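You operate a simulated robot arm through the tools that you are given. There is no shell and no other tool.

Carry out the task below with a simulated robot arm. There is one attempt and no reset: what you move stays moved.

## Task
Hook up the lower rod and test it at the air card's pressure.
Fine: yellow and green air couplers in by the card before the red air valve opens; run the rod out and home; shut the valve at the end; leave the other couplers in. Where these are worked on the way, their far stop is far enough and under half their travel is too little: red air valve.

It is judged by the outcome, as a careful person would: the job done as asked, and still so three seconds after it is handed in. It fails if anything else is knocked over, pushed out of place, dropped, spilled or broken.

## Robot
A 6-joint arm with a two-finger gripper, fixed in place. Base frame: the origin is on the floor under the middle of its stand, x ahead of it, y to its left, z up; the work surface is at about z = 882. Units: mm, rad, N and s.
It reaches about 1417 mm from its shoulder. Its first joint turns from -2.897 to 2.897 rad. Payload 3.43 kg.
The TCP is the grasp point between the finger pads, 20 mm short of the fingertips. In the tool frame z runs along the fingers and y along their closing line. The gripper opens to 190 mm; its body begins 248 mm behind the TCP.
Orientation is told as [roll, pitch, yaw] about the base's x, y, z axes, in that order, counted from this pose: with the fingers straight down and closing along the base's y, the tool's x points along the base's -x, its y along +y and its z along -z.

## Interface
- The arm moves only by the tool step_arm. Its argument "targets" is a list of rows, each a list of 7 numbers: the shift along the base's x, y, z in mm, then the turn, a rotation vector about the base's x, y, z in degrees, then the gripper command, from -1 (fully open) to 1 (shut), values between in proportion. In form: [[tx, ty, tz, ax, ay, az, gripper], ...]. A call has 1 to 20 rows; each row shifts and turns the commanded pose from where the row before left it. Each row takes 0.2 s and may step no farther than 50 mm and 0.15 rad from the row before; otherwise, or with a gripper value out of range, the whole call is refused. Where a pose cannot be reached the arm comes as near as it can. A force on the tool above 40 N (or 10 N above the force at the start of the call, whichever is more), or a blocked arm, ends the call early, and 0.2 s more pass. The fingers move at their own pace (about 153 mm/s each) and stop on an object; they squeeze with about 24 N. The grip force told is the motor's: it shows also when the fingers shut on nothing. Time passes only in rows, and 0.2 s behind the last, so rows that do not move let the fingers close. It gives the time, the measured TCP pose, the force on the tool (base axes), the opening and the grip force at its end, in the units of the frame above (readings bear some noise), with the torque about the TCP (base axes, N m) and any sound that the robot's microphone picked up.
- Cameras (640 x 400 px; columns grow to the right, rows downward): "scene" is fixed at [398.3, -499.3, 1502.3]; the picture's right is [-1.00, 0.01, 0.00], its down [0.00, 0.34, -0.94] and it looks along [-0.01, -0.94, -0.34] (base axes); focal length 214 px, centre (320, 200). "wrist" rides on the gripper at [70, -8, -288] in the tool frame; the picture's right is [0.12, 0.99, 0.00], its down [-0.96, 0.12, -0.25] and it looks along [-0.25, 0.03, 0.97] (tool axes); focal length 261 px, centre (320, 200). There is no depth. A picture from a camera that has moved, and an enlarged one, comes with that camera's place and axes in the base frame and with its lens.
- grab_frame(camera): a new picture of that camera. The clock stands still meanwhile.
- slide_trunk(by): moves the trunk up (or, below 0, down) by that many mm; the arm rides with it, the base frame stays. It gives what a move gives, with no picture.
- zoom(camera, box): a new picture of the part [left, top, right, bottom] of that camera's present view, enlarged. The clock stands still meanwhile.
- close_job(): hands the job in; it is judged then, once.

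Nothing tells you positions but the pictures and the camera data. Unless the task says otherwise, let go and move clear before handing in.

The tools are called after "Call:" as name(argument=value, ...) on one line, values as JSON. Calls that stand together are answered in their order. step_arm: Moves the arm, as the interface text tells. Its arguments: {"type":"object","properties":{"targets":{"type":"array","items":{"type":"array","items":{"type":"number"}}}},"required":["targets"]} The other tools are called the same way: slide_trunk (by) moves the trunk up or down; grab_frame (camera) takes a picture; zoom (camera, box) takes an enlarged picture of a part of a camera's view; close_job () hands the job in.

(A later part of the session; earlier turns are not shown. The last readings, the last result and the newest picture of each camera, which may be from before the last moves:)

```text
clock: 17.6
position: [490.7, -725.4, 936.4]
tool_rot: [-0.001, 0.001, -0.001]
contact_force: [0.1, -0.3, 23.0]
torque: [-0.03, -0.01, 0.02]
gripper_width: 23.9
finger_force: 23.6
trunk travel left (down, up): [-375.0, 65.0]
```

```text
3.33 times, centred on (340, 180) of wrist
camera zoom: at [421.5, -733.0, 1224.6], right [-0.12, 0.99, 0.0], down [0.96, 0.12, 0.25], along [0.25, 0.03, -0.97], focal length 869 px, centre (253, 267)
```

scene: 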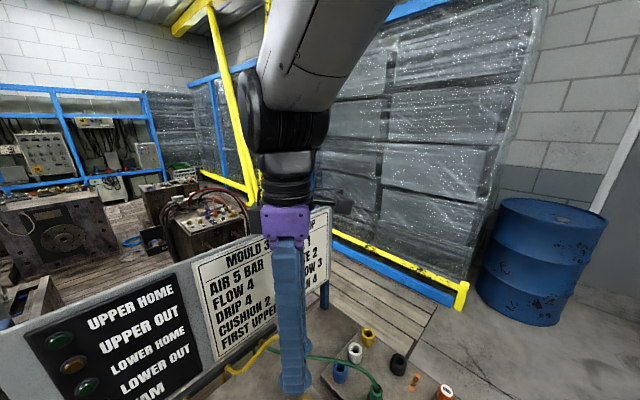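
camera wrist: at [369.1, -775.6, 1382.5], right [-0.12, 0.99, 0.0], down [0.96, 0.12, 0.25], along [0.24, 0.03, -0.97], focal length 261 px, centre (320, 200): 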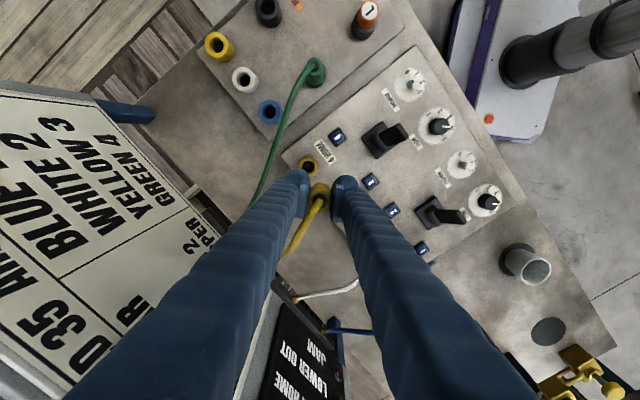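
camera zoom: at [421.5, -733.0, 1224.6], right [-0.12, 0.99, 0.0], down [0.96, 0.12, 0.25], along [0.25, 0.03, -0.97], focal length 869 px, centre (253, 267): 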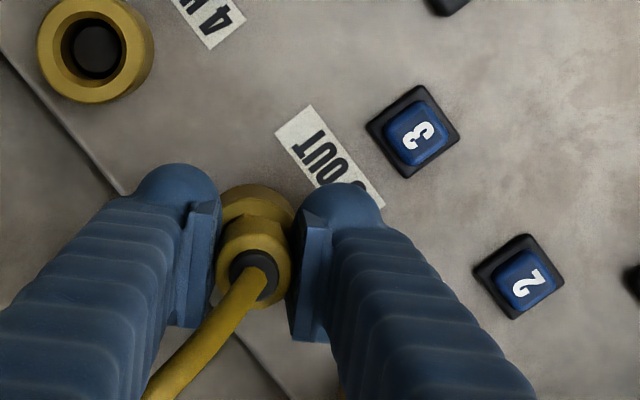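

The force stays at 23 N while the plug seems to slide in my grip. I'll look closely to tell whether it is seated.

Call:
zoom(camera="wrist", box=[300, 160, 350, 215])

Call:
zoom(camera="scene", box=[220, 340, 340, 400])

Call:
grab_frame(camera="wrist")

```text
7.27 times, centred on (325, 188) of wrist
camera zoom: at [421.5, -733.0, 1224.6], right [-0.12, 0.99, 0.0], down [0.96, 0.12, 0.25], along [0.25, 0.03, -0.97], focal length 1896 px, centre (284, 291)
```

zoom: 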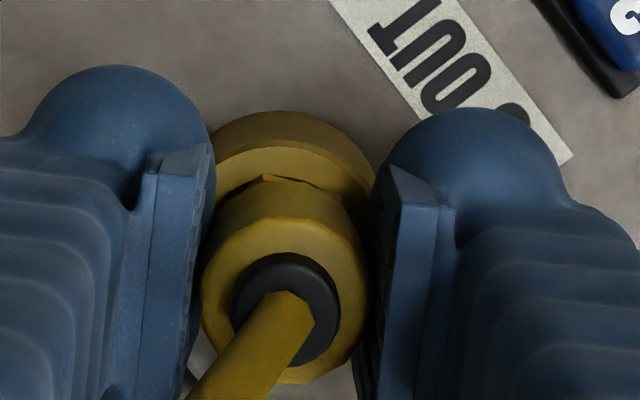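

```text
5.33 times, centred on (280, 370) of scene
camera zoom: at [398.3, -499.3, 1502.3], right [-1.0, 0.01, 0.0], down [0.0, 0.34, -0.94], along [-0.01, -0.94, -0.34], focal length 1144 px, centre (533, -707)
```

zoom: 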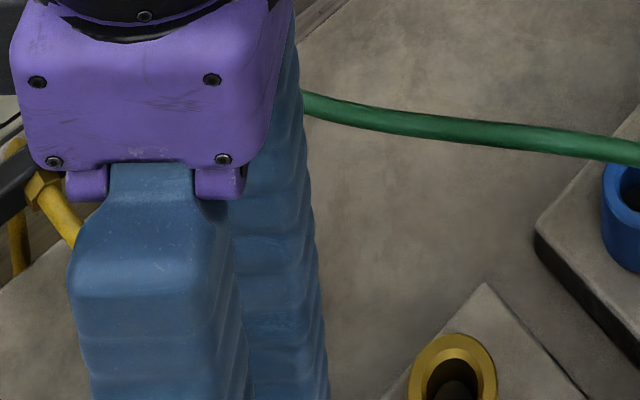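

```text
taken
camera wrist: at [421.5, -733.0, 1224.6], right [-0.12, 0.99, 0.0], down [0.96, 0.12, 0.25], along [0.25, 0.03, -0.97], focal length 261 px, centre (320, 200)
```

wrist: 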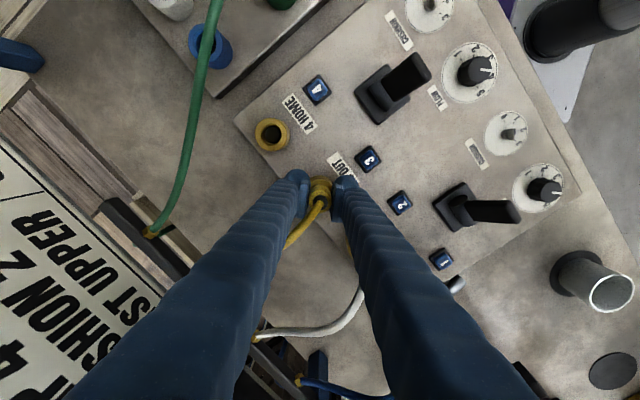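

The yellow plug is standing in socket 3 but may not be fully seated. I open the fingers gently, rise clear and check its height against the white and blue plugs.

Call:
step_arm(targets=[[0, 0, 1, 0, 0, 0, 0.7], [0, 0, 0, 0, 0, 0, 0.55], [0, 0, 20, 0, 0, 0, 0.5], [0, 0, 40, 0, 0, 0, 0.5], [-20, 0, 40, 0, 0, 0, 0.5], [-45, 0, 20, 0, 0, 0, 0.5], [-45, 10, 0, 0, 0, 0, 0.5], [0, 0, 0, 0, 0, 0, 0.5]])

Call:
grab_frame(camera="wrist")

Call:
zoom(camera="wrist", box=[260, 150, 420, 270])

Call:
zoom(camera="scene", box=[180, 320, 320, 400])

```text
clock: 19.4
position: [379.2, -716.3, 1057.3]
tool_rot: [-0.001, 0.001, 0.001]
contact_force: [-0.1, 0.4, -0.7]
torque: [0.02, 0.05, -0.02]
gripper_width: 47.6
finger_force: 0.1
trunk travel left (down, up): [-375.0, 65.0]
```

```text
taken
camera wrist: at [310.5, -725.2, 1345.2], right [-0.12, 0.99, 0.0], down [0.96, 0.12, 0.25], along [0.24, 0.03, -0.97], focal length 261 px, centre (320, 200)
```

wrist: 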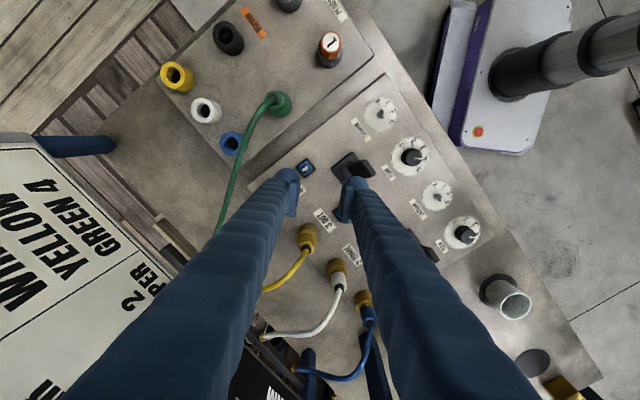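

```text
3.33 times, centred on (340, 210) of wrist
camera zoom: at [310.5, -725.2, 1345.2], right [-0.12, 0.99, 0.0], down [0.96, 0.12, 0.25], along [0.24, 0.03, -0.97], focal length 869 px, centre (253, 167)
```

zoom: 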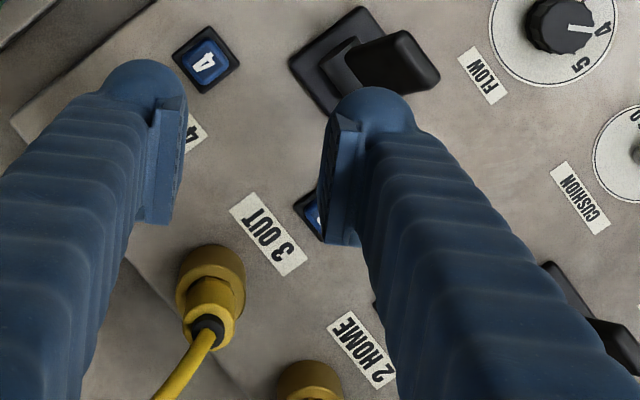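

```text
4.57 times, centred on (250, 360) of scene
camera zoom: at [398.3, -499.3, 1502.3], right [-1.0, 0.01, 0.0], down [0.0, 0.34, -0.94], along [-0.01, -0.94, -0.34], focal length 980 px, centre (640, -531)
```

zoom: 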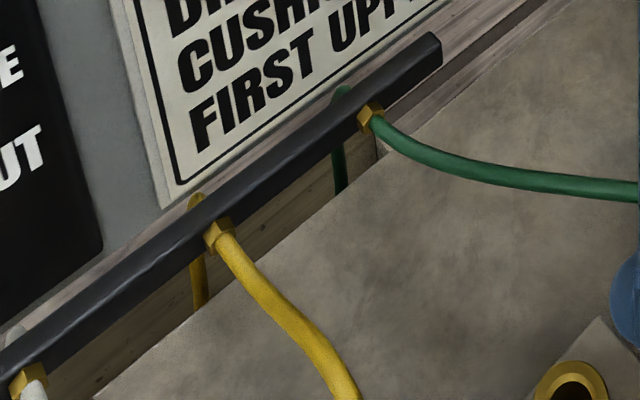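

Call:
zoom(camera="wrist", box=[285, 210, 385, 310])

Call:
zoom(camera="wrist", box=[285, 215, 335, 265])

Call:
zoom(camera="wrist", box=[315, 250, 365, 300])

```text
4.00 times, centred on (335, 260) of wrist
camera zoom: at [310.5, -725.2, 1345.2], right [-0.12, 0.99, 0.0], down [0.96, 0.12, 0.25], along [0.24, 0.03, -0.97], focal length 1043 px, centre (260, -40)
```

zoom: 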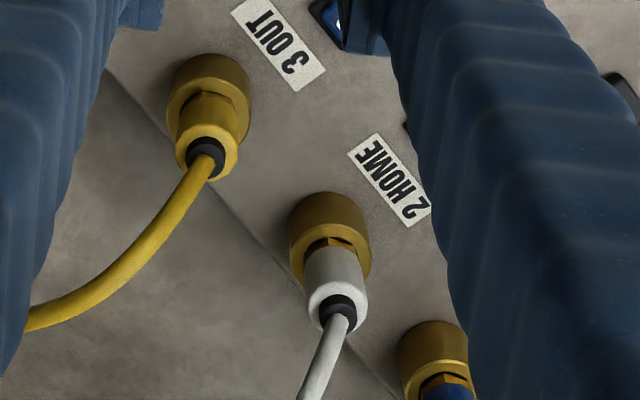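

```text
8.00 times, centred on (310, 240) of wrist
camera zoom: at [310.5, -725.2, 1345.2], right [-0.12, 0.99, 0.0], down [0.96, 0.12, 0.25], along [0.24, 0.03, -0.97], focal length 2085 px, centre (400, -120)
```

zoom: 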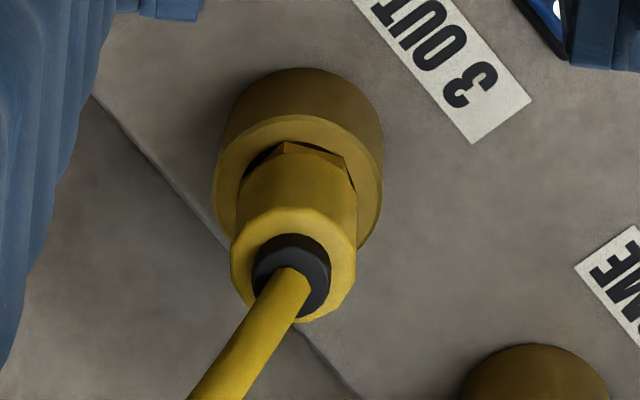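

```text
8.00 times, centred on (340, 275) of wrist
camera zoom: at [310.5, -725.2, 1345.2], right [-0.12, 0.99, 0.0], down [0.96, 0.12, 0.25], along [0.24, 0.03, -0.97], focal length 2085 px, centre (160, -400)
```

zoom: 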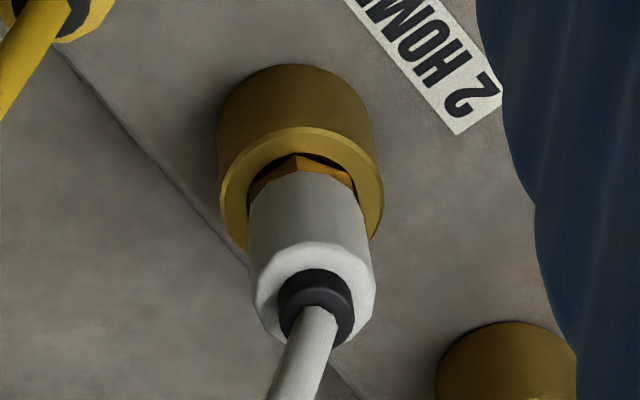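

Comparing rim-to-strain-relief heights, yellow sits exactly as deep as white (about 43 mm above the rim), so it is seated. Now I move above the green plug, turning −26° so its hose lies between the fingers.

Call:
step_arm(targets=[[-20, -10, 30, 0, 0, 0, 0.4], [-22, -17, 13, 0, 0, -6.5, 0.3], [-22, -17, 0, 0, 0, -6.5, 0.25], [-22, -17, 0, 0, 0, -6.5, 0.25], [-20, -18, 0, 0, 0, -6.5, 0.25], [0, 0, 0, 0, 0, 0, 0.25], [0, 0, 0, 0, 0, 0, 0.25]])

Call:
grab_frame(camera="wrist")

Call:
zoom(camera="wrist", box=[260, 110, 380, 210])

Call:
zoom(camera="scene", box=[240, 250, 460, 400])

```text
clock: 21.0
position: [275.3, -793.3, 1099.5]
tool_rot: [0.0, 0.002, -0.452]
contact_force: [-0.6, -0.1, 0.3]
torque: [-0.04, 0.0, 0.03]
gripper_width: 71.4
finger_force: 0.1
trunk travel left (down, up): [-375.0, 65.0]
```

```text
taken
camera wrist: at [209.0, -770.1, 1387.3], right [0.33, 0.94, 0.0], down [0.92, -0.32, 0.25], along [0.23, -0.08, -0.97], focal length 261 px, centre (320, 200)
```

wrist: 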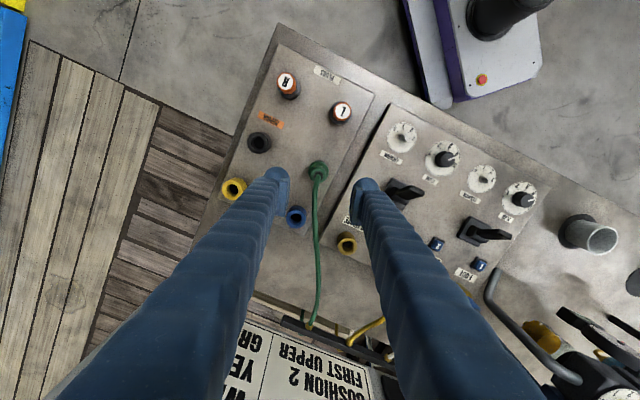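

```text
4.00 times, centred on (320, 160) of wrist
camera zoom: at [209.0, -770.1, 1387.3], right [0.33, 0.94, 0.0], down [0.92, -0.32, 0.25], along [0.23, -0.08, -0.97], focal length 1043 px, centre (320, 360)
```

zoom: 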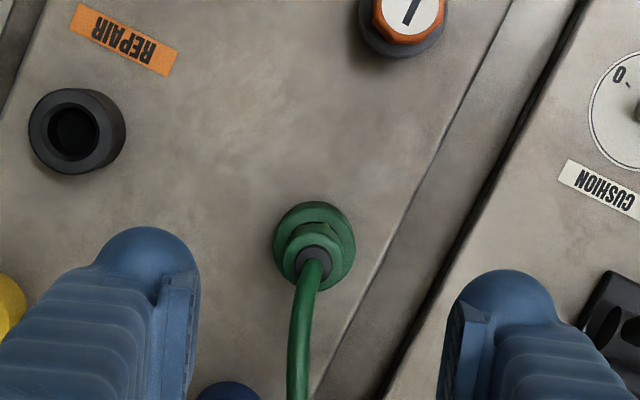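

```text
2.67 times, centred on (350, 325) of scene
camera zoom: at [398.3, -499.3, 1502.3], right [-1.0, 0.01, 0.0], down [0.0, 0.34, -0.94], along [-0.01, -0.94, -0.34], focal length 572 px, centre (240, -133)
```

zoom: 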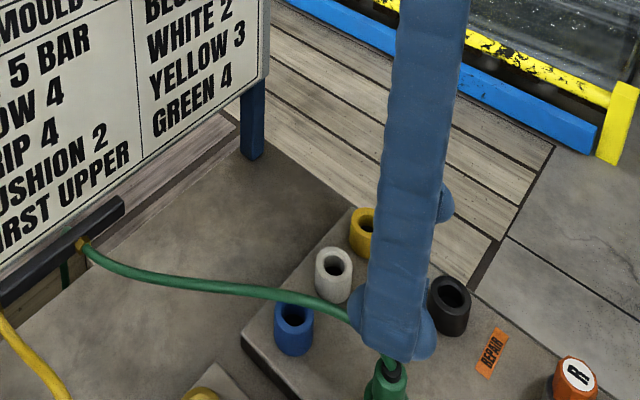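

Green plug at (272.7,-794.6), hose running straight between the fingers. Descending to grip it.

Call:
step_arm(targets=[[-1.3, -0.7, -45, 0, 0, 0, 0.25], [-1.3, -0.6, -45, 0, 0, 0, 0.3], [0, 0, -40, 0, 0, 0, 0.35], [0, 0, -26, 0, 0, 0, 0.4], [0, 0, 0, 0, 0, 0, 0.4], [0, 0, 0, 0, 0, 0, 0.4]])

Call:
zoom(camera="wrist", box=[260, 120, 380, 220])

```text
clock: 22.4
position: [273.2, -794.4, 944.8]
tool_rot: [0.0, 0.001, -0.454]
contact_force: [-0.3, -0.5, 0.2]
torque: [-0.02, -0.03, -0.01]
gripper_width: 57.0
finger_force: 0.1
trunk travel left (down, up): [-375.0, 65.0]
```

```text
4.00 times, centred on (320, 170) of wrist
camera zoom: at [206.6, -771.9, 1232.5], right [0.33, 0.94, 0.0], down [0.92, -0.32, 0.25], along [0.23, -0.08, -0.97], focal length 1043 px, centre (320, 320)
```

zoom: 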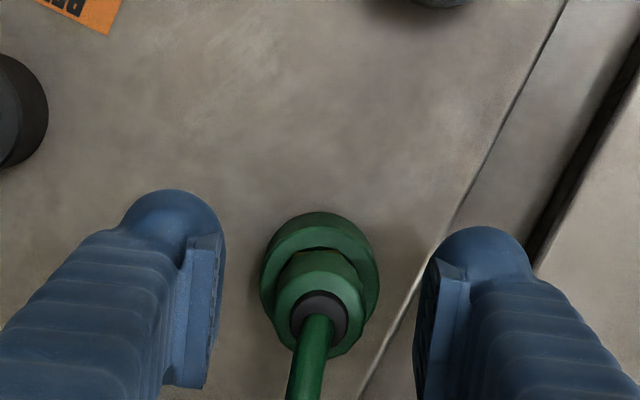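

Centred on green. Closing, then lifting it straight out.

Call:
step_arm(targets=[[0, 0, -1.5, 0, 0, 0, 0.6], [0, 0, 0, 0, 0, 0, 1], [0, 0, 0, 0, 0, 0, 1], [0, 0, 0, 0, 0, 0, 1]])

Call:
zoom(camera="wrist", box=[260, 120, 380, 220])

Call:
step_arm(targets=[[0, 0, 12, 0, 0, 0, 1], [0, 0, 25, 0, 0, 0, 1], [0, 0, 40, 0, 0, 0, 1], [0, 0, 45, 0, 0, 0, 1], [0, 0, 30, 0, 0, 0, 1], [0, 0, 0, 0, 0, 0, 1]])

Call:
grab_frame(camera="wrist")

Call:
zoom(camera="scene", box=[240, 250, 460, 400])

```text
clock: 23.4
position: [272.1, -797.4, 941.7]
tool_rot: [0.0, 0.0, -0.454]
contact_force: [1.2, 0.1, -0.6]
torque: [0.05, 0.04, -0.03]
gripper_width: 24.4
finger_force: 23.9
trunk travel left (down, up): [-375.0, 65.0]
```

```text
4.00 times, centred on (320, 170) of wrist
camera zoom: at [207.2, -772.7, 1230.5], right [0.33, 0.94, 0.0], down [0.92, -0.32, 0.25], along [0.23, -0.08, -0.97], focal length 1043 px, centre (320, 320)
```

zoom: 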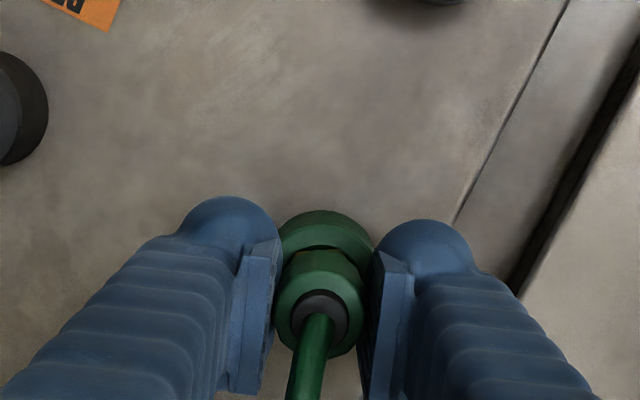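

```text
clock: 24.8
position: [269.0, -795.3, 1094.9]
tool_rot: [-0.002, 0.002, -0.454]
contact_force: [-0.2, 0.1, -0.3]
torque: [0.0, 0.02, 0.0]
gripper_width: 24.0
finger_force: 24.1
trunk travel left (down, up): [-375.0, 65.0]
```

```text
taken
camera wrist: at [202.8, -772.2, 1382.5], right [0.33, 0.94, 0.0], down [0.92, -0.32, 0.25], along [0.23, -0.08, -0.97], focal length 261 px, centre (320, 200)
```

wrist: 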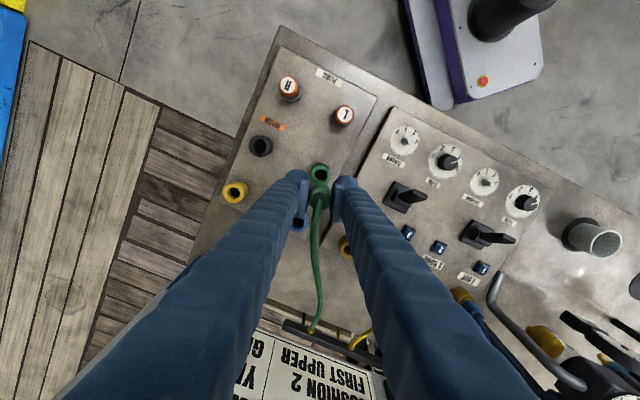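

```text
2.67 times, centred on (350, 325) of scene
camera zoom: at [398.3, -499.3, 1502.3], right [-1.0, 0.01, 0.0], down [0.0, 0.34, -0.94], along [-0.01, -0.94, -0.34], focal length 572 px, centre (240, -133)
```

zoom: 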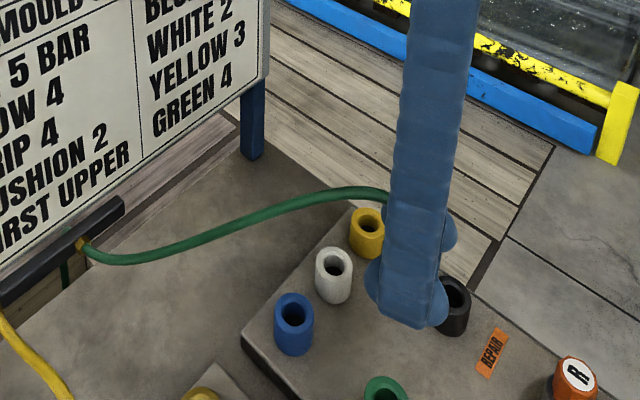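

Green is out. Carrying it over socket 4 at height and checking alignment from above.

Call:
step_arm(targets=[[40, 1.3, 0, 0, 0, 0, 1], [40, 1.3, 0, 0, 0, 0, 1], [40, 1.3, 0, 0, 0, 0, 1], [39, 1.3, 0, 0, 0, 0, 1], [0, 0, 0, 0, 0, 0, 1], [0, 0, 0, 0, 0, 0, 1]])

Call:
zoom(camera="wrist", box=[280, 140, 360, 210])

Call:
grab_frame(camera="wrist")

```text
clock: 26.2
position: [429.1, -789.7, 1098.2]
tool_rot: [0.0, 0.002, -0.456]
contact_force: [0.6, 0.3, -0.6]
torque: [0.01, 0.06, -0.01]
gripper_width: 24.2
finger_force: 24.1
trunk travel left (down, up): [-375.0, 65.0]
```

```text
5.71 times, centred on (320, 175) of wrist
camera zoom: at [363.4, -767.2, 1386.6], right [0.33, 0.94, 0.0], down [0.92, -0.32, 0.25], along [0.23, -0.08, -0.97], focal length 1489 px, centre (320, 343)
```

zoom: 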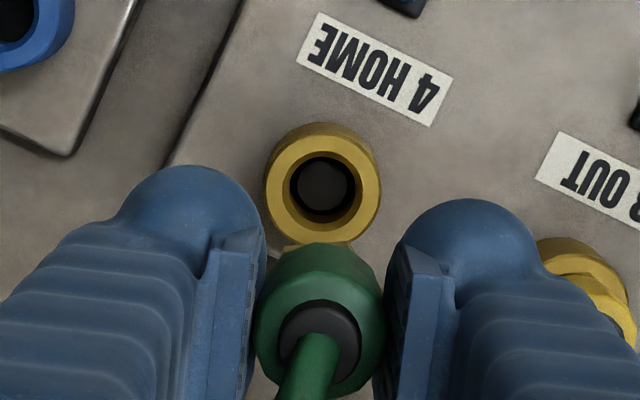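

```text
taken
camera wrist: at [363.4, -767.2, 1386.6], right [0.33, 0.94, 0.0], down [0.92, -0.32, 0.25], along [0.23, -0.08, -0.97], focal length 261 px, centre (320, 200)
```

wrist: 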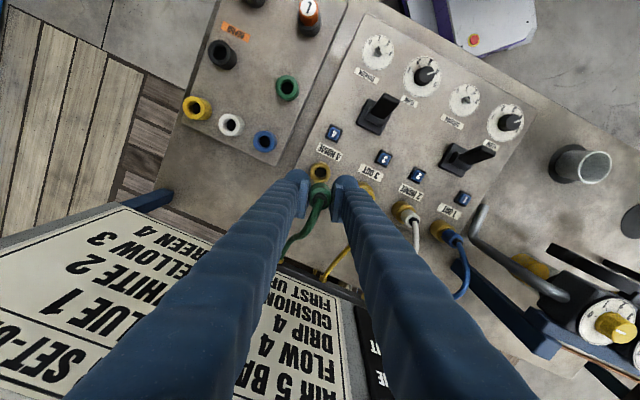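

Plug is about 2.5 mm short in x relative to socket 4. Correcting and lowering to just above the rim.

Call:
step_arm(targets=[[2.3, -0.2, -20, 0, 0, 0, 1], [0, 0, -40, 0, 0, 0, 1], [0, 0, -40, 0, 0, 0, 1], [0, 0, -25, 0, 0, 0, 1], [0, 0, -10, 0, 0, 0, 1], [0, 0, 0, 0, 0, 0, 1], [0, 0, 0, 0, 0, 0, 1]])

Call:
zoom(camera="wrist", box=[280, 140, 360, 210])

```text
clock: 27.8
position: [433.4, -790.7, 959.9]
tool_rot: [-0.002, 0.001, -0.454]
contact_force: [-9.3, -0.8, 8.1]
torque: [0.01, 0.33, -0.01]
gripper_width: 23.8
finger_force: 23.7
trunk travel left (down, up): [-375.0, 65.0]
```

```text
5.71 times, centred on (320, 175) of wrist
camera zoom: at [366.6, -767.3, 1247.0], right [0.33, 0.94, 0.0], down [0.92, -0.32, 0.25], along [0.23, -0.08, -0.97], focal length 1489 px, centre (320, 343)
```

zoom: 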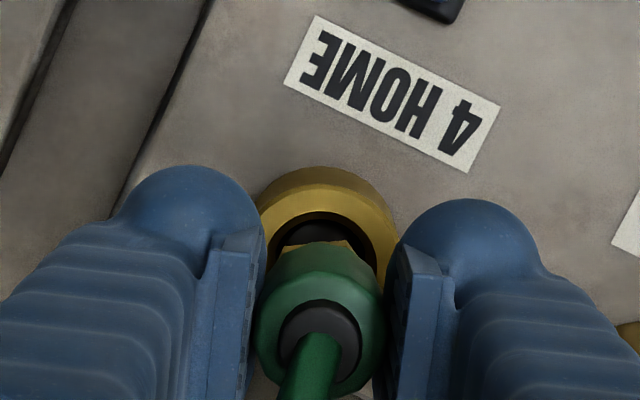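

The socket is pushing the plug back toward −x (9 N), so I'm slightly too far forward. Backing off 2.5 mm in x and up a hair.

Call:
step_arm(targets=[[-1, 0, 3, 0, 0, 0, 1], [-1.5, 0, 0, 0, 0, 0, 1], [0, 0, 0, 0, 0, 0, 1]])

Call:
zoom(camera="wrist", box=[280, 140, 360, 210])

```text
clock: 28.6
position: [432.5, -791.3, 962.9]
tool_rot: [0.001, 0.0, -0.454]
contact_force: [0.4, 0.3, -0.3]
torque: [0.03, 0.01, 0.02]
gripper_width: 24.1
finger_force: 23.9
trunk travel left (down, up): [-375.0, 65.0]
```

```text
5.71 times, centred on (320, 175) of wrist
camera zoom: at [366.6, -768.0, 1250.2], right [0.33, 0.94, 0.0], down [0.92, -0.32, 0.25], along [0.23, -0.08, -0.97], focal length 1489 px, centre (320, 343)
```

zoom: 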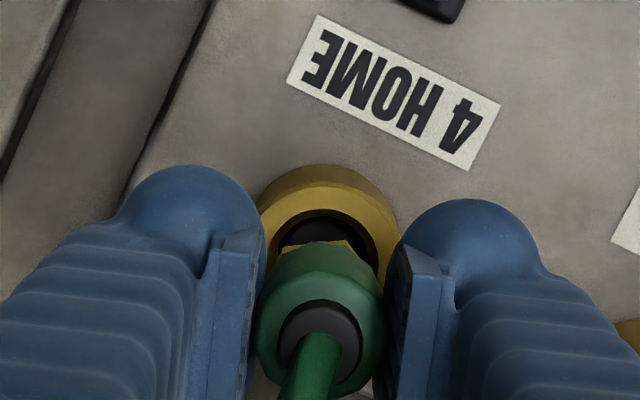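

Force is relieved. I nudge 0.7 mm sideways and continue down in small steps, watching forces.

Call:
step_arm(targets=[[0.2, 0.7, -3, 0, 0, 0, 1], [0, 0, -3, 0, 0, 0, 1], [0, 0, 0, 0, 0, 0, 1]])

```text
clock: 29.4
position: [431.6, -790.1, 958.7]
tool_rot: [-0.002, -0.002, -0.454]
contact_force: [-6.3, 0.7, 21.1]
torque: [0.03, 0.13, -0.02]
gripper_width: 24.4
finger_force: 24.3
trunk travel left (down, up): [-375.0, 65.0]
```

Nipple is touching the rim on the +x side. I lift 4 mm, shift −2 mm in x and try again.

Call:
step_arm(targets=[[0, 0, 5, 0, 0, 0, 1], [-2, 0, 0, 0, 0, 0, 1], [0, 0, 0, 0, 0, 0, 1]])

Call:
zoom(camera="wrist", box=[295, 155, 345, 205])

Call:
zoom(camera="scene", box=[260, 320, 360, 400])

```text
clock: 30.2
position: [431.9, -789.2, 960.7]
tool_rot: [-0.001, 0.002, -0.454]
contact_force: [0.2, 0.2, -0.5]
torque: [-0.05, -0.01, 0.02]
gripper_width: 24.1
finger_force: 23.7
trunk travel left (down, up): [-375.0, 65.0]
```

```text
8.00 times, centred on (320, 180) of wrist
camera zoom: at [365.5, -767.0, 1248.6], right [0.33, 0.94, 0.0], down [0.92, -0.32, 0.25], along [0.23, -0.08, -0.97], focal length 2085 px, centre (320, 360)
```

zoom: 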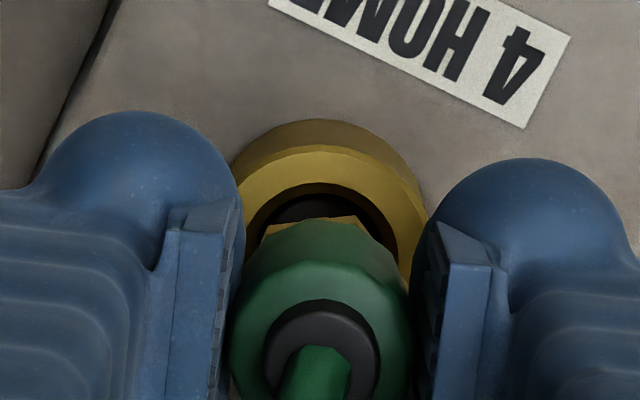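

```text
5.00 times, centred on (310, 360) of scene
camera zoom: at [398.3, -499.3, 1502.3], right [-1.0, 0.01, 0.0], down [0.0, 0.34, -0.94], along [-0.01, -0.94, -0.34], focal length 1072 px, centre (370, -600)
```

zoom: 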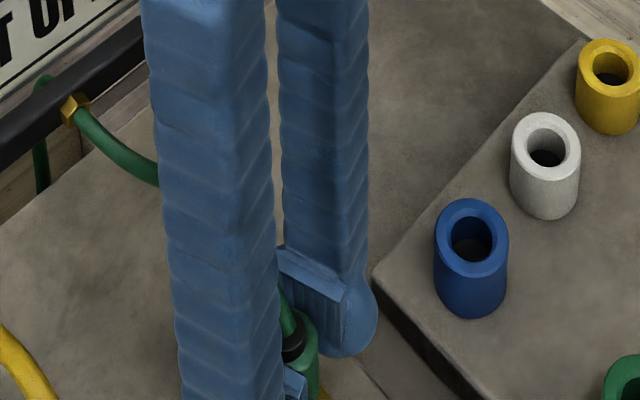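

Now the plug axis and rim centre coincide in the picture. Descending again in small steps.

Call:
step_arm(targets=[[0, 0, -4, 0, 0, 0, 1], [0, 0, -3, 0, 0, 0, 1], [0, 0, 0, 0, 0, 0, 1]])

```text
clock: 31.0
position: [431.7, -789.5, 954.2]
tool_rot: [0.0, 0.0, -0.454]
contact_force: [-0.6, -0.6, -0.4]
torque: [-0.01, 0.01, -0.01]
gripper_width: 24.0
finger_force: 23.7
trunk travel left (down, up): [-375.0, 65.0]
```

Free entry, no force. Continuing down to seat it.

Call:
step_arm(targets=[[0, 0, -4, 0, 0, 0, 1], [0, 0, -4, 0, 0, 0, 1], [0, 0, -3, 0, 0, 0, 1], [0, 0, 0, 0, 0, 0, 1]])

Call:
zoom(camera="wrist", box=[295, 155, 345, 205])

```text
clock: 32.0
position: [431.9, -790.7, 945.2]
tool_rot: [0.0, 0.0, -0.453]
contact_force: [0.0, 1.2, 4.0]
torque: [0.06, -0.04, 0.0]
gripper_width: 23.8
finger_force: 24.1
trunk travel left (down, up): [-375.0, 65.0]
```

```text
8.00 times, centred on (320, 180) of wrist
camera zoom: at [365.0, -767.5, 1232.6], right [0.33, 0.94, 0.0], down [0.92, -0.32, 0.25], along [0.23, -0.08, -0.97], focal length 2085 px, centre (320, 360)
```

zoom: 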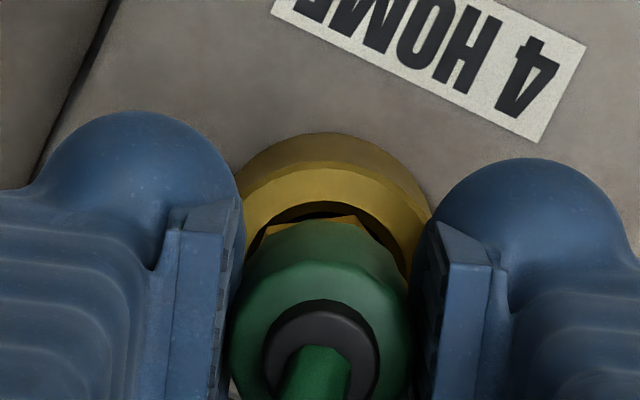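

Call:
step_arm(targets=[[0, 0, -2, 0, 0, 0, 1], [0, 0, -2, 0, 0, 0, 1], [0, 0, 0, 0, 0, 0, 1]])

Call:
zoom(camera="wrist", box=[295, 155, 345, 205])

```text
clock: 32.8
position: [430.6, -790.2, 943.1]
tool_rot: [-0.004, -0.003, -0.454]
contact_force: [2.8, -1.6, 22.3]
torque: [-0.04, -0.07, -0.04]
gripper_width: 24.2
finger_force: 24.2
trunk travel left (down, up): [-375.0, 65.0]
```

```text
8.00 times, centred on (320, 180) of wrist
camera zoom: at [364.1, -766.5, 1230.8], right [0.33, 0.94, 0.0], down [0.92, -0.32, 0.25], along [0.23, -0.08, -0.97], focal length 2085 px, centre (320, 360)
```

zoom: 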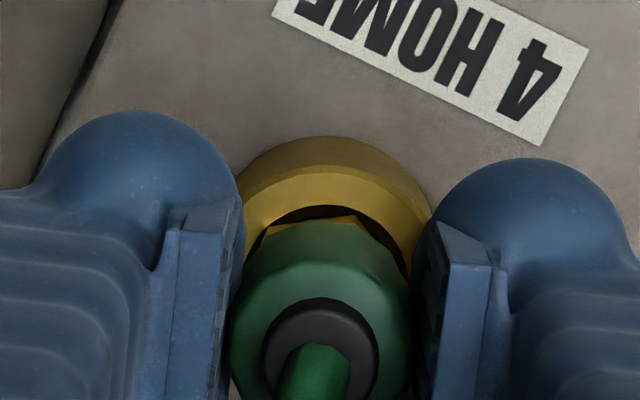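

It hit a firm stop like yellow did. I press a touch more, release gently, rise, and compare heights.

Call:
step_arm(targets=[[0, 0, -2, 0, 0, 0, 1], [0, 0, -1, 0, 0, 0, 1], [0, 0, 1, 0, 0, 0, 0.7], [0, 0, 0, 0, 0, 0, 0.55], [0, 0, 0, 0, 0, 0, 0.5], [0, 0, 25, 0, 0, 0, 0.5], [0, 0, 45, 0, 0, 0, 0.5], [-15, 5, 40, 0, 0, 0, 0.5], [-30, 10, 20, 0, 0, 0, 0.5], [0, 0, 0, 0, 0, 0, 0.5]])

Call:
grab_frame(camera="wrist")

Call:
zoom(camera="wrist", box=[290, 170, 410, 270])

Call:
zoom(camera="scene", box=[220, 300, 360, 400])

```text
clock: 35.0
position: [387.4, -775.3, 1066.6]
tool_rot: [0.0, 0.004, -0.454]
contact_force: [0.8, 0.2, 0.2]
torque: [-0.02, 0.06, 0.02]
gripper_width: 47.6
finger_force: 0.1
trunk travel left (down, up): [-375.0, 65.0]
```

```text
taken
camera wrist: at [321.7, -751.7, 1353.9], right [0.33, 0.94, 0.0], down [0.92, -0.32, 0.25], along [0.23, -0.08, -0.97], focal length 261 px, centre (320, 200)
```

wrist: 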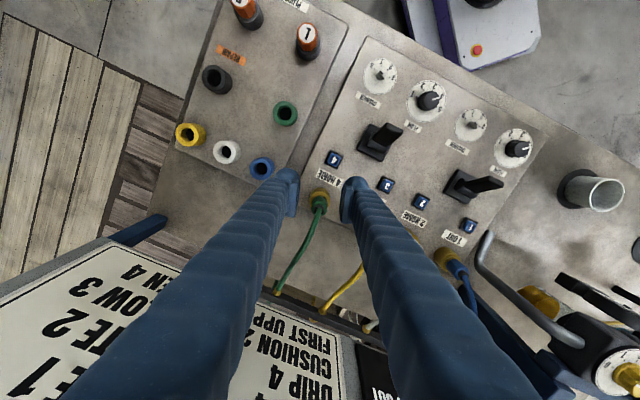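

```text
4.00 times, centred on (350, 220) of wrist
camera zoom: at [321.7, -751.7, 1353.9], right [0.33, 0.94, 0.0], down [0.92, -0.32, 0.25], along [0.23, -0.08, -0.97], focal length 1043 px, centre (200, 120)
```

zoom: 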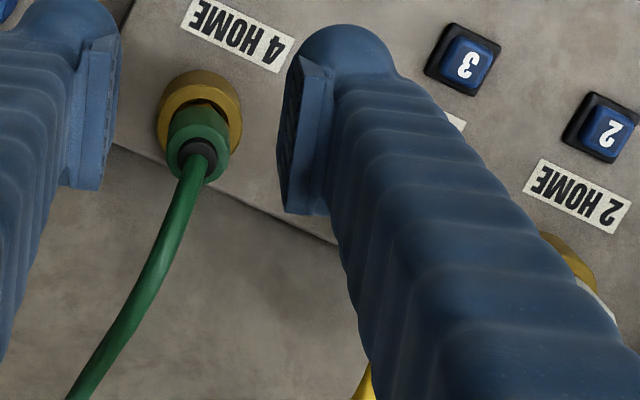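

```text
4.00 times, centred on (290, 350) of scene
camera zoom: at [398.3, -499.3, 1502.3], right [-1.0, 0.01, 0.0], down [0.0, 0.34, -0.94], along [-0.01, -0.94, -0.34], focal length 858 px, centre (440, -400)
```

zoom: 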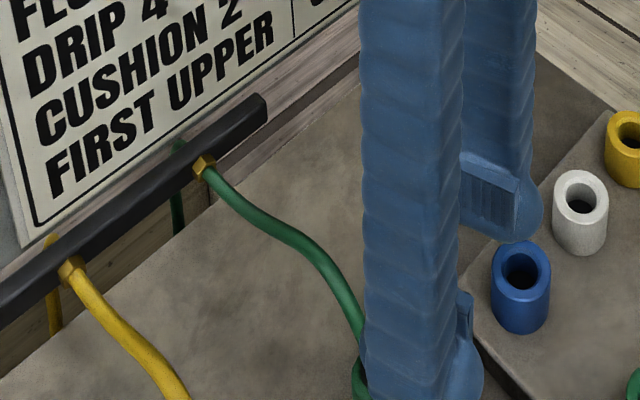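

Green is standing in socket 4. I rise and back off to view all four couplers, the levers and the lamps together.

Call:
step_arm(targets=[[0, 0, 45, 0, 0, 6.5, 0.2], [-5, 10, 45, 0, 0, 6.5, 0], [-10, 15, 45, 0, 0, 6.5, -0.3], [-20, 20, 40, 0, 0, 6.5, -0.6], [-10, 30, 20, 0, 0, 0, -1], [0, 30, 0, 0, 0, 0, -1], [0, 0, 0, 0, 0, 0, -1]])

Call:
grab_frame(camera="wrist")

Call:
zoom(camera="wrist", box=[250, 170, 410, 290])

Call:
grab_frame(camera="scene")

```text
clock: 36.6
position: [342.3, -672.6, 1263.7]
tool_rot: [0.0, 0.002, 0.0]
contact_force: [0.6, 0.0, 0.5]
torque: [0.02, 0.03, 0.0]
gripper_width: 190.4
finger_force: 0.0
trunk travel left (down, up): [-375.0, 65.0]
```

```text
taken
camera wrist: at [272.4, -681.0, 1551.4], right [-0.12, 0.99, 0.0], down [0.96, 0.12, 0.25], along [0.24, 0.03, -0.97], focal length 261 px, centre (320, 200)
```

wrist: 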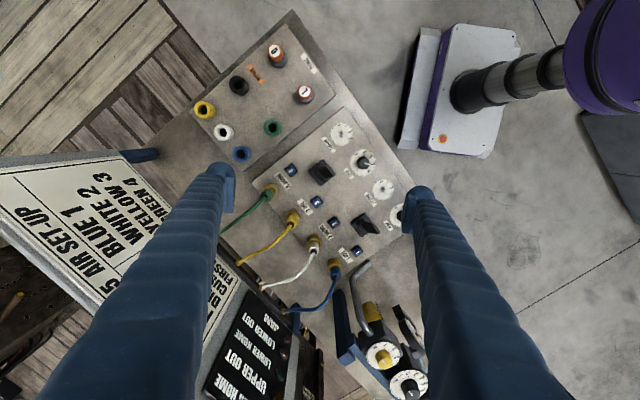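

```text
3.33 times, centred on (330, 230) of wrist
camera zoom: at [272.4, -681.0, 1551.4], right [-0.12, 0.99, 0.0], down [0.96, 0.12, 0.25], along [0.24, 0.03, -0.97], focal length 869 px, centre (287, 100)
```

zoom: 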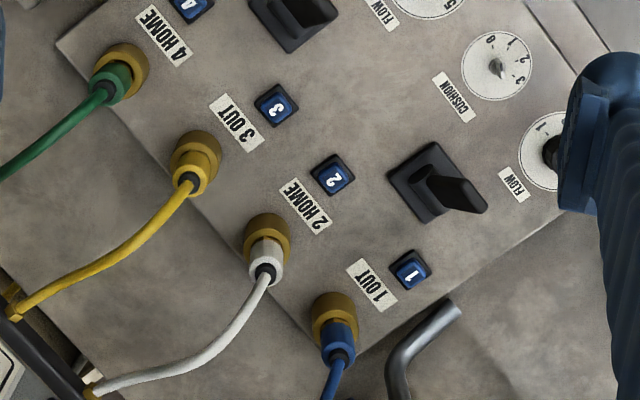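

```text
taken
```

scene: 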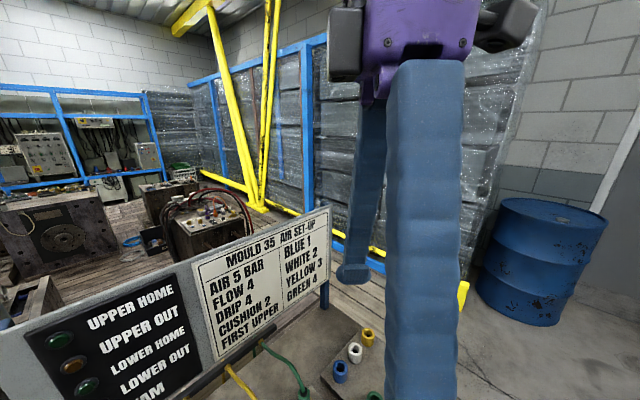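

Call:
zoom(camera="wrist", box=[255, 170, 315, 230])

Call:
zoom(camera="wrist", box=[295, 220, 355, 280])

Call:
zoom(camera="wrist", box=[300, 150, 400, 240])

Call:
zoom(camera="wrist", box=[330, 260, 430, 400])

Call:
zoom(camera="wrist", box=[200, 290, 330, 400])

```text
6.67 times, centred on (285, 200) of wrist
camera zoom: at [272.4, -681.0, 1551.4], right [-0.12, 0.99, 0.0], down [0.96, 0.12, 0.25], along [0.24, 0.03, -0.97], focal length 1738 px, centre (553, 200)
```

zoom: 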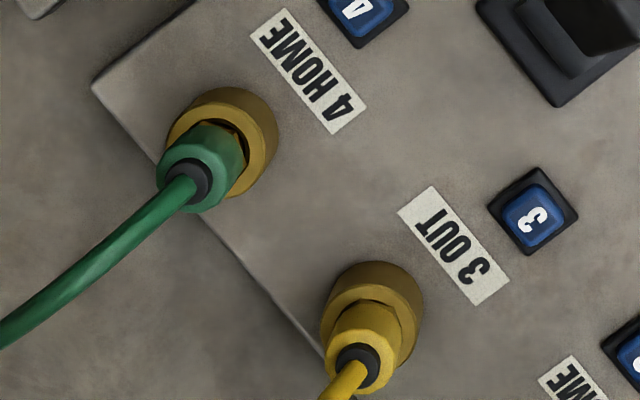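

```text
6.67 times, centred on (325, 250) of wrist
camera zoom: at [272.4, -681.0, 1551.4], right [-0.12, 0.99, 0.0], down [0.96, 0.12, 0.25], along [0.24, 0.03, -0.97], focal length 1738 px, centre (287, -133)
```

zoom: 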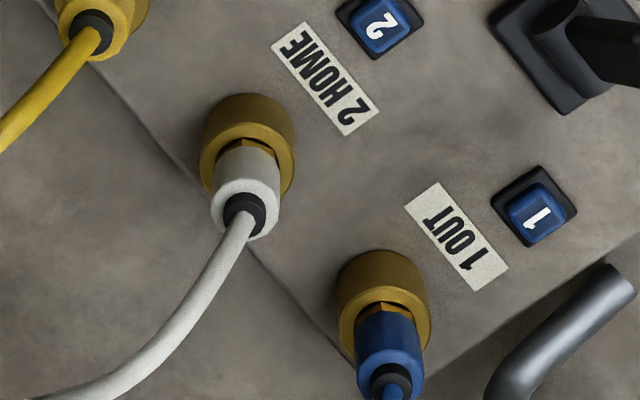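

```text
4.44 times, centred on (350, 195) of wrist
camera zoom: at [272.4, -681.0, 1551.4], right [-0.12, 0.99, 0.0], down [0.96, 0.12, 0.25], along [0.24, 0.03, -0.97], focal length 1158 px, centre (187, 222)
```

zoom: 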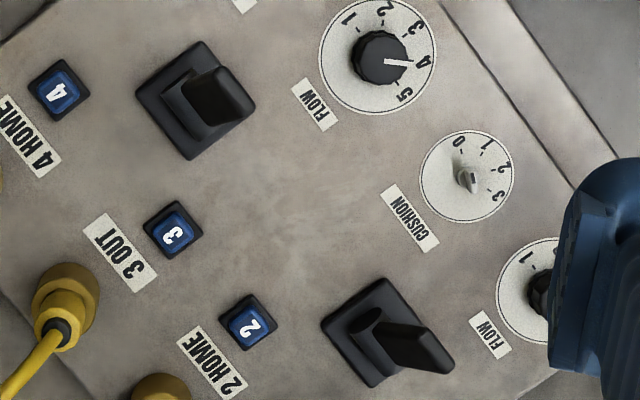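

```text
2.86 times, centred on (380, 330) of wrist
camera zoom: at [272.4, -681.0, 1551.4], right [-0.12, 0.99, 0.0], down [0.96, 0.12, 0.25], along [0.24, 0.03, -0.97], focal length 745 px, centre (149, -171)
```

zoom: 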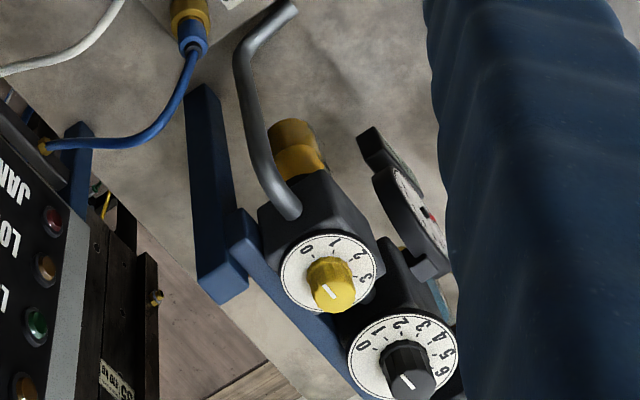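

```text
3.64 times, centred on (265, 345) of wrist
camera zoom: at [272.4, -681.0, 1551.4], right [-0.12, 0.99, 0.0], down [0.96, 0.12, 0.25], along [0.24, 0.03, -0.97], focal length 948 px, centre (520, -327)
```

zoom: 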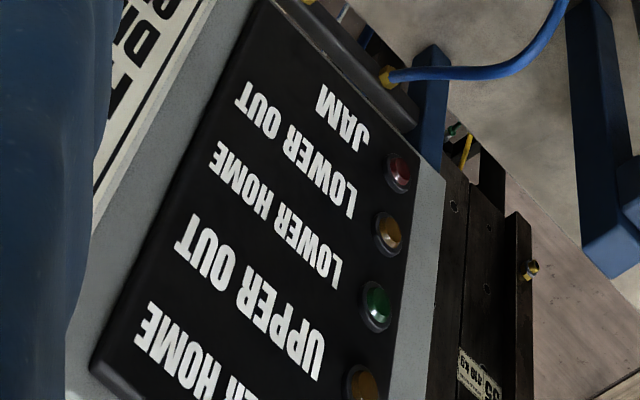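

All four couplers sit at equal depth; lower FLOW already shows 4. Next is the regulator: I move over it for a closer look, gripper open for clear view.

Call:
step_arm(targets=[[20, 20, 30, 0, 0, 0, -1], [35, 30, 10, 0, 0, 0, -1], [35, 30, 0, 0, 0, 0, -1], [35, 30, 0, 0, 0, 0, -1], [35, 30, 0, 0, 0, 0, -1], [35, 30, 0, 0, 0, 0, -1], [35, 30, 0, 0, 0, 0, -1], [35, 25, 0, 0, 0, 0, -1], [30, 15, 0, 0, 0, 0, -1], [0, 0, 0, 0, 0, 0, -1]])

Call:
grab_frame(camera="wrist")

Call:
zoom(camera="wrist", box=[250, 160, 390, 270])

Call:
zoom(camera="wrist", box=[330, 220, 420, 310])

```text
clock: 38.8
position: [635.5, -433.3, 1305.7]
tool_rot: [0.0, -0.001, -0.001]
contact_force: [-0.1, -0.3, 0.2]
torque: [-0.02, -0.09, 0.0]
gripper_width: 190.0
finger_force: 0.0
trunk travel left (down, up): [-375.0, 65.0]
```

```text
taken
camera wrist: at [566.5, -440.9, 1593.5], right [-0.12, 0.99, 0.0], down [0.96, 0.12, 0.25], along [0.25, 0.03, -0.97], focal length 261 px, centre (320, 200)
```

wrist: 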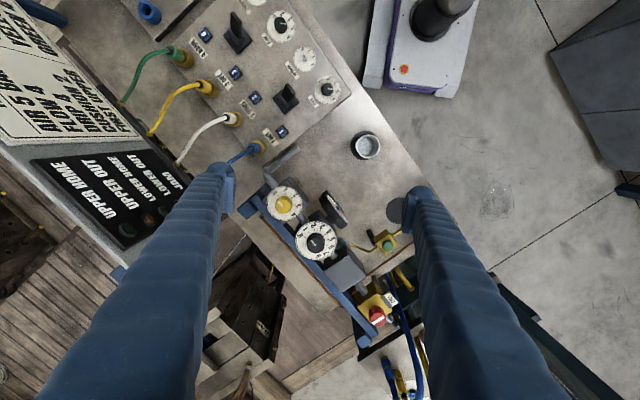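

```text
3.64 times, centred on (320, 215) of wrist
camera zoom: at [566.5, -440.9, 1593.5], right [-0.12, 0.99, 0.0], down [0.96, 0.12, 0.25], along [0.25, 0.03, -0.97], focal length 948 px, centre (320, 146)
```

zoom: 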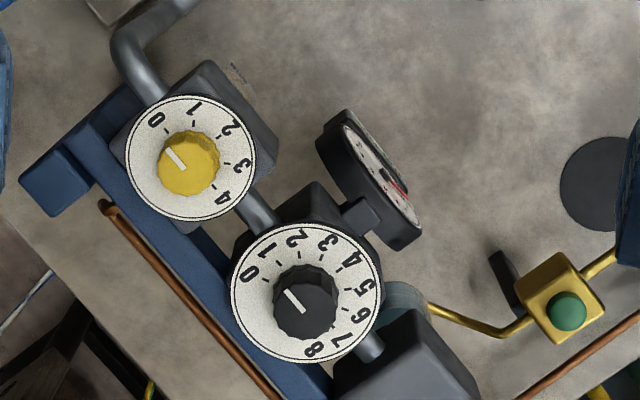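

```text
4.44 times, centred on (375, 265) of wrist
camera zoom: at [566.5, -440.9, 1593.5], right [-0.12, 0.99, 0.0], down [0.96, 0.12, 0.25], along [0.25, 0.03, -0.97], focal length 1158 px, centre (76, -89)
```

zoom: 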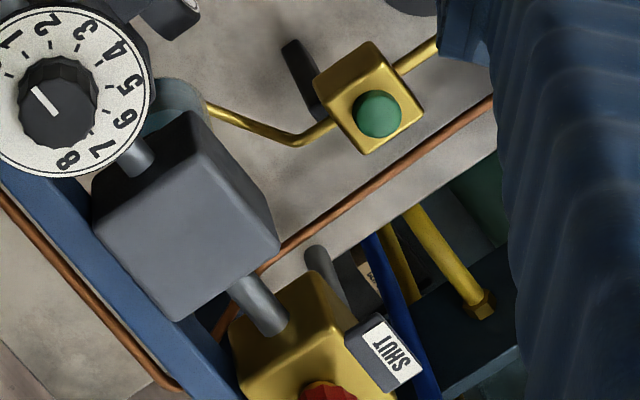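

Call:
zoom(camera="wrist", box=[290, 215, 345, 270])

Call:
zoom(camera="wrist", box=[262, 180, 312, 225])

Call:
zoom(camera="wrist", box=[315, 185, 350, 230])

Call:
zoom(camera="wrist", box=[350, 280, 410, 340])

```text
7.27 times, centred on (318, 242) of wrist
camera zoom: at [566.5, -440.9, 1593.5], right [-0.12, 0.99, 0.0], down [0.96, 0.12, 0.25], along [0.25, 0.03, -0.97], focal length 1896 px, centre (338, -109)
```

zoom: 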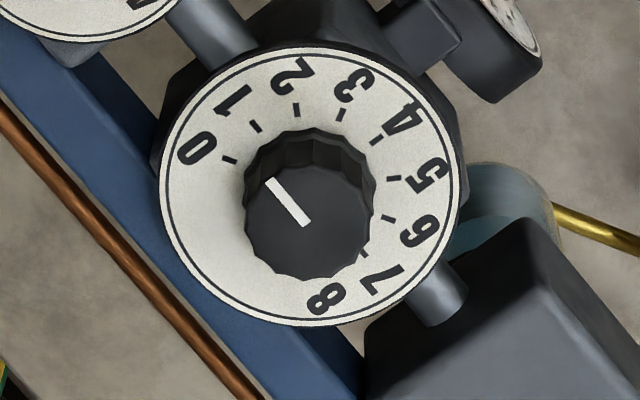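

```text
8.89 times, centred on (287, 202) of wrist
camera zoom: at [566.5, -440.9, 1593.5], right [-0.12, 0.99, 0.0], down [0.96, 0.12, 0.25], along [0.25, 0.03, -0.97], focal length 2317 px, centre (613, 178)
```

zoom: 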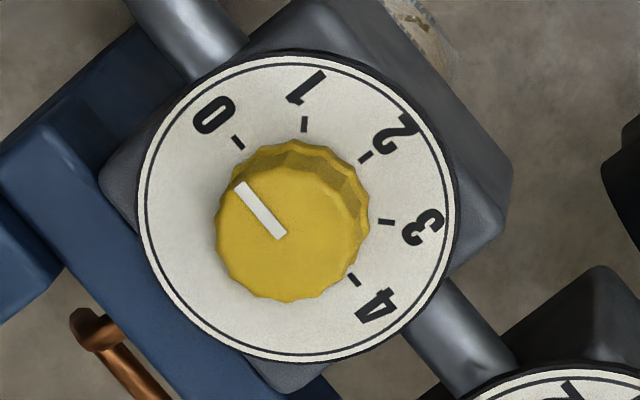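

```text
8.89 times, centred on (332, 208) of wrist
camera zoom: at [566.5, -440.9, 1593.5], right [-0.12, 0.99, 0.0], down [0.96, 0.12, 0.25], along [0.25, 0.03, -0.97], focal length 2317 px, centre (209, 133)
```

zoom: 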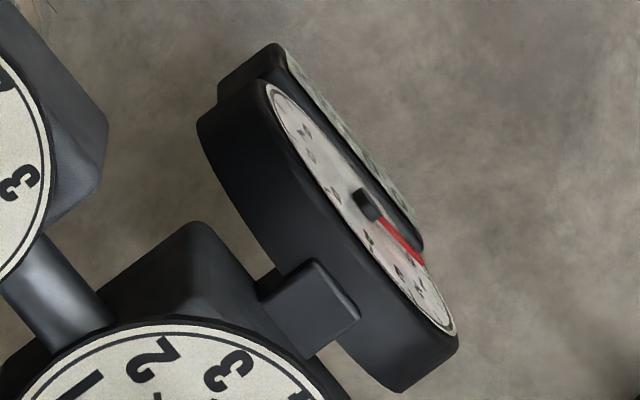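

```text
6.67 times, centred on (380, 310) of wrist
camera zoom: at [566.5, -440.9, 1593.5], right [-0.12, 0.99, 0.0], down [0.96, 0.12, 0.25], along [0.25, 0.03, -0.97], focal length 1738 px, centre (-80, -533)
```

zoom: 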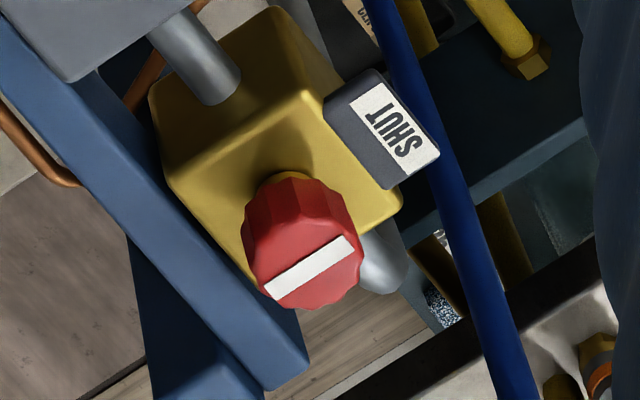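

The regulator pointer sits at about 1 and dial marks are ~30.4° apart, so 5 needs about 125° clockwise. Knob: 35 mm wide, top about (775,-424,1133), face up. I pre-turn the wrist +62° and move above it.

Call:
step_arm(targets=[[17.5, 1.1, -8, 0, 0, 7.8, -0.5], [17.5, 1.1, -8, 0, 0, 7.8, 0], [17.5, 1.1, -8, 0, 0, 7.8, 0.2], [17.5, 1.1, -8, 0, 0, 7.8, 0.3], [17.5, 1.1, -10, 0, 0, 7.8, 0.3], [17.5, 1.1, -10, 0, 0, 7.8, 0.3], [17.5, 1.1, -14, 0, 0, 7.8, 0.3], [17.5, 1.1, -14, 0, 0, 7.8, 0.3], [0, 0, 0, 0, 0, 0, 0.3], [0, 0, 0, 0, 0, 0, 0.3]])

Call:
grab_frame(camera="wrist")

Call:
zoom(camera="wrist", box=[270, 140, 370, 230])

```text
clock: 41.0
position: [776.7, -422.3, 1222.9]
tool_rot: [0.002, -0.002, 1.091]
contact_force: [0.6, 0.0, -0.3]
torque: [-0.03, 0.03, -0.01]
gripper_width: 66.2
finger_force: 0.0
trunk travel left (down, up): [-375.0, 65.0]
```

```text
taken
camera wrist: at [753.5, -489.2, 1510.4], right [-0.94, 0.35, 0.0], down [0.34, 0.91, 0.25], along [0.09, 0.23, -0.97], focal length 261 px, centre (320, 200)
```

wrist: 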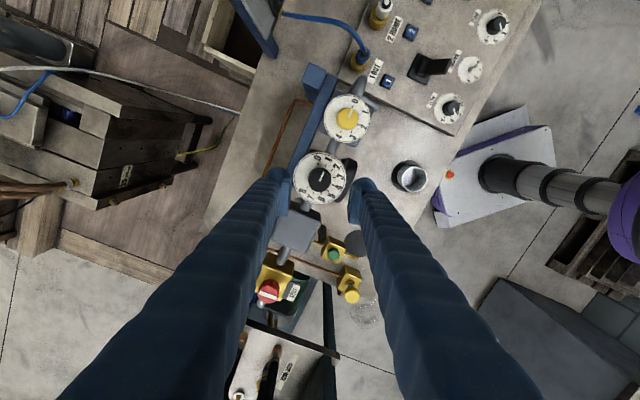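

```text
4.44 times, centred on (320, 185) of wrist
camera zoom: at [753.5, -489.2, 1510.4], right [-0.94, 0.35, 0.0], down [0.34, 0.91, 0.25], along [0.09, 0.23, -0.97], focal length 1158 px, centre (320, 267)
```

zoom: 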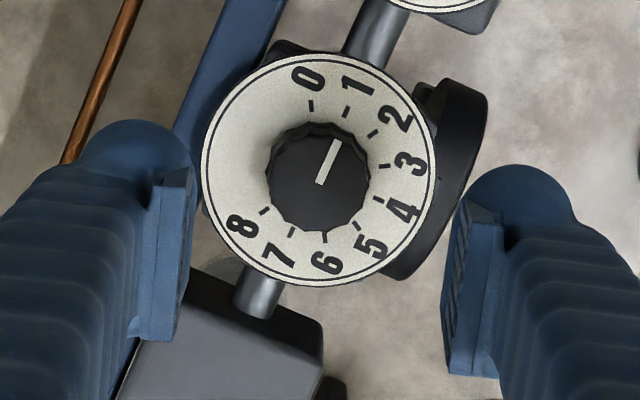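

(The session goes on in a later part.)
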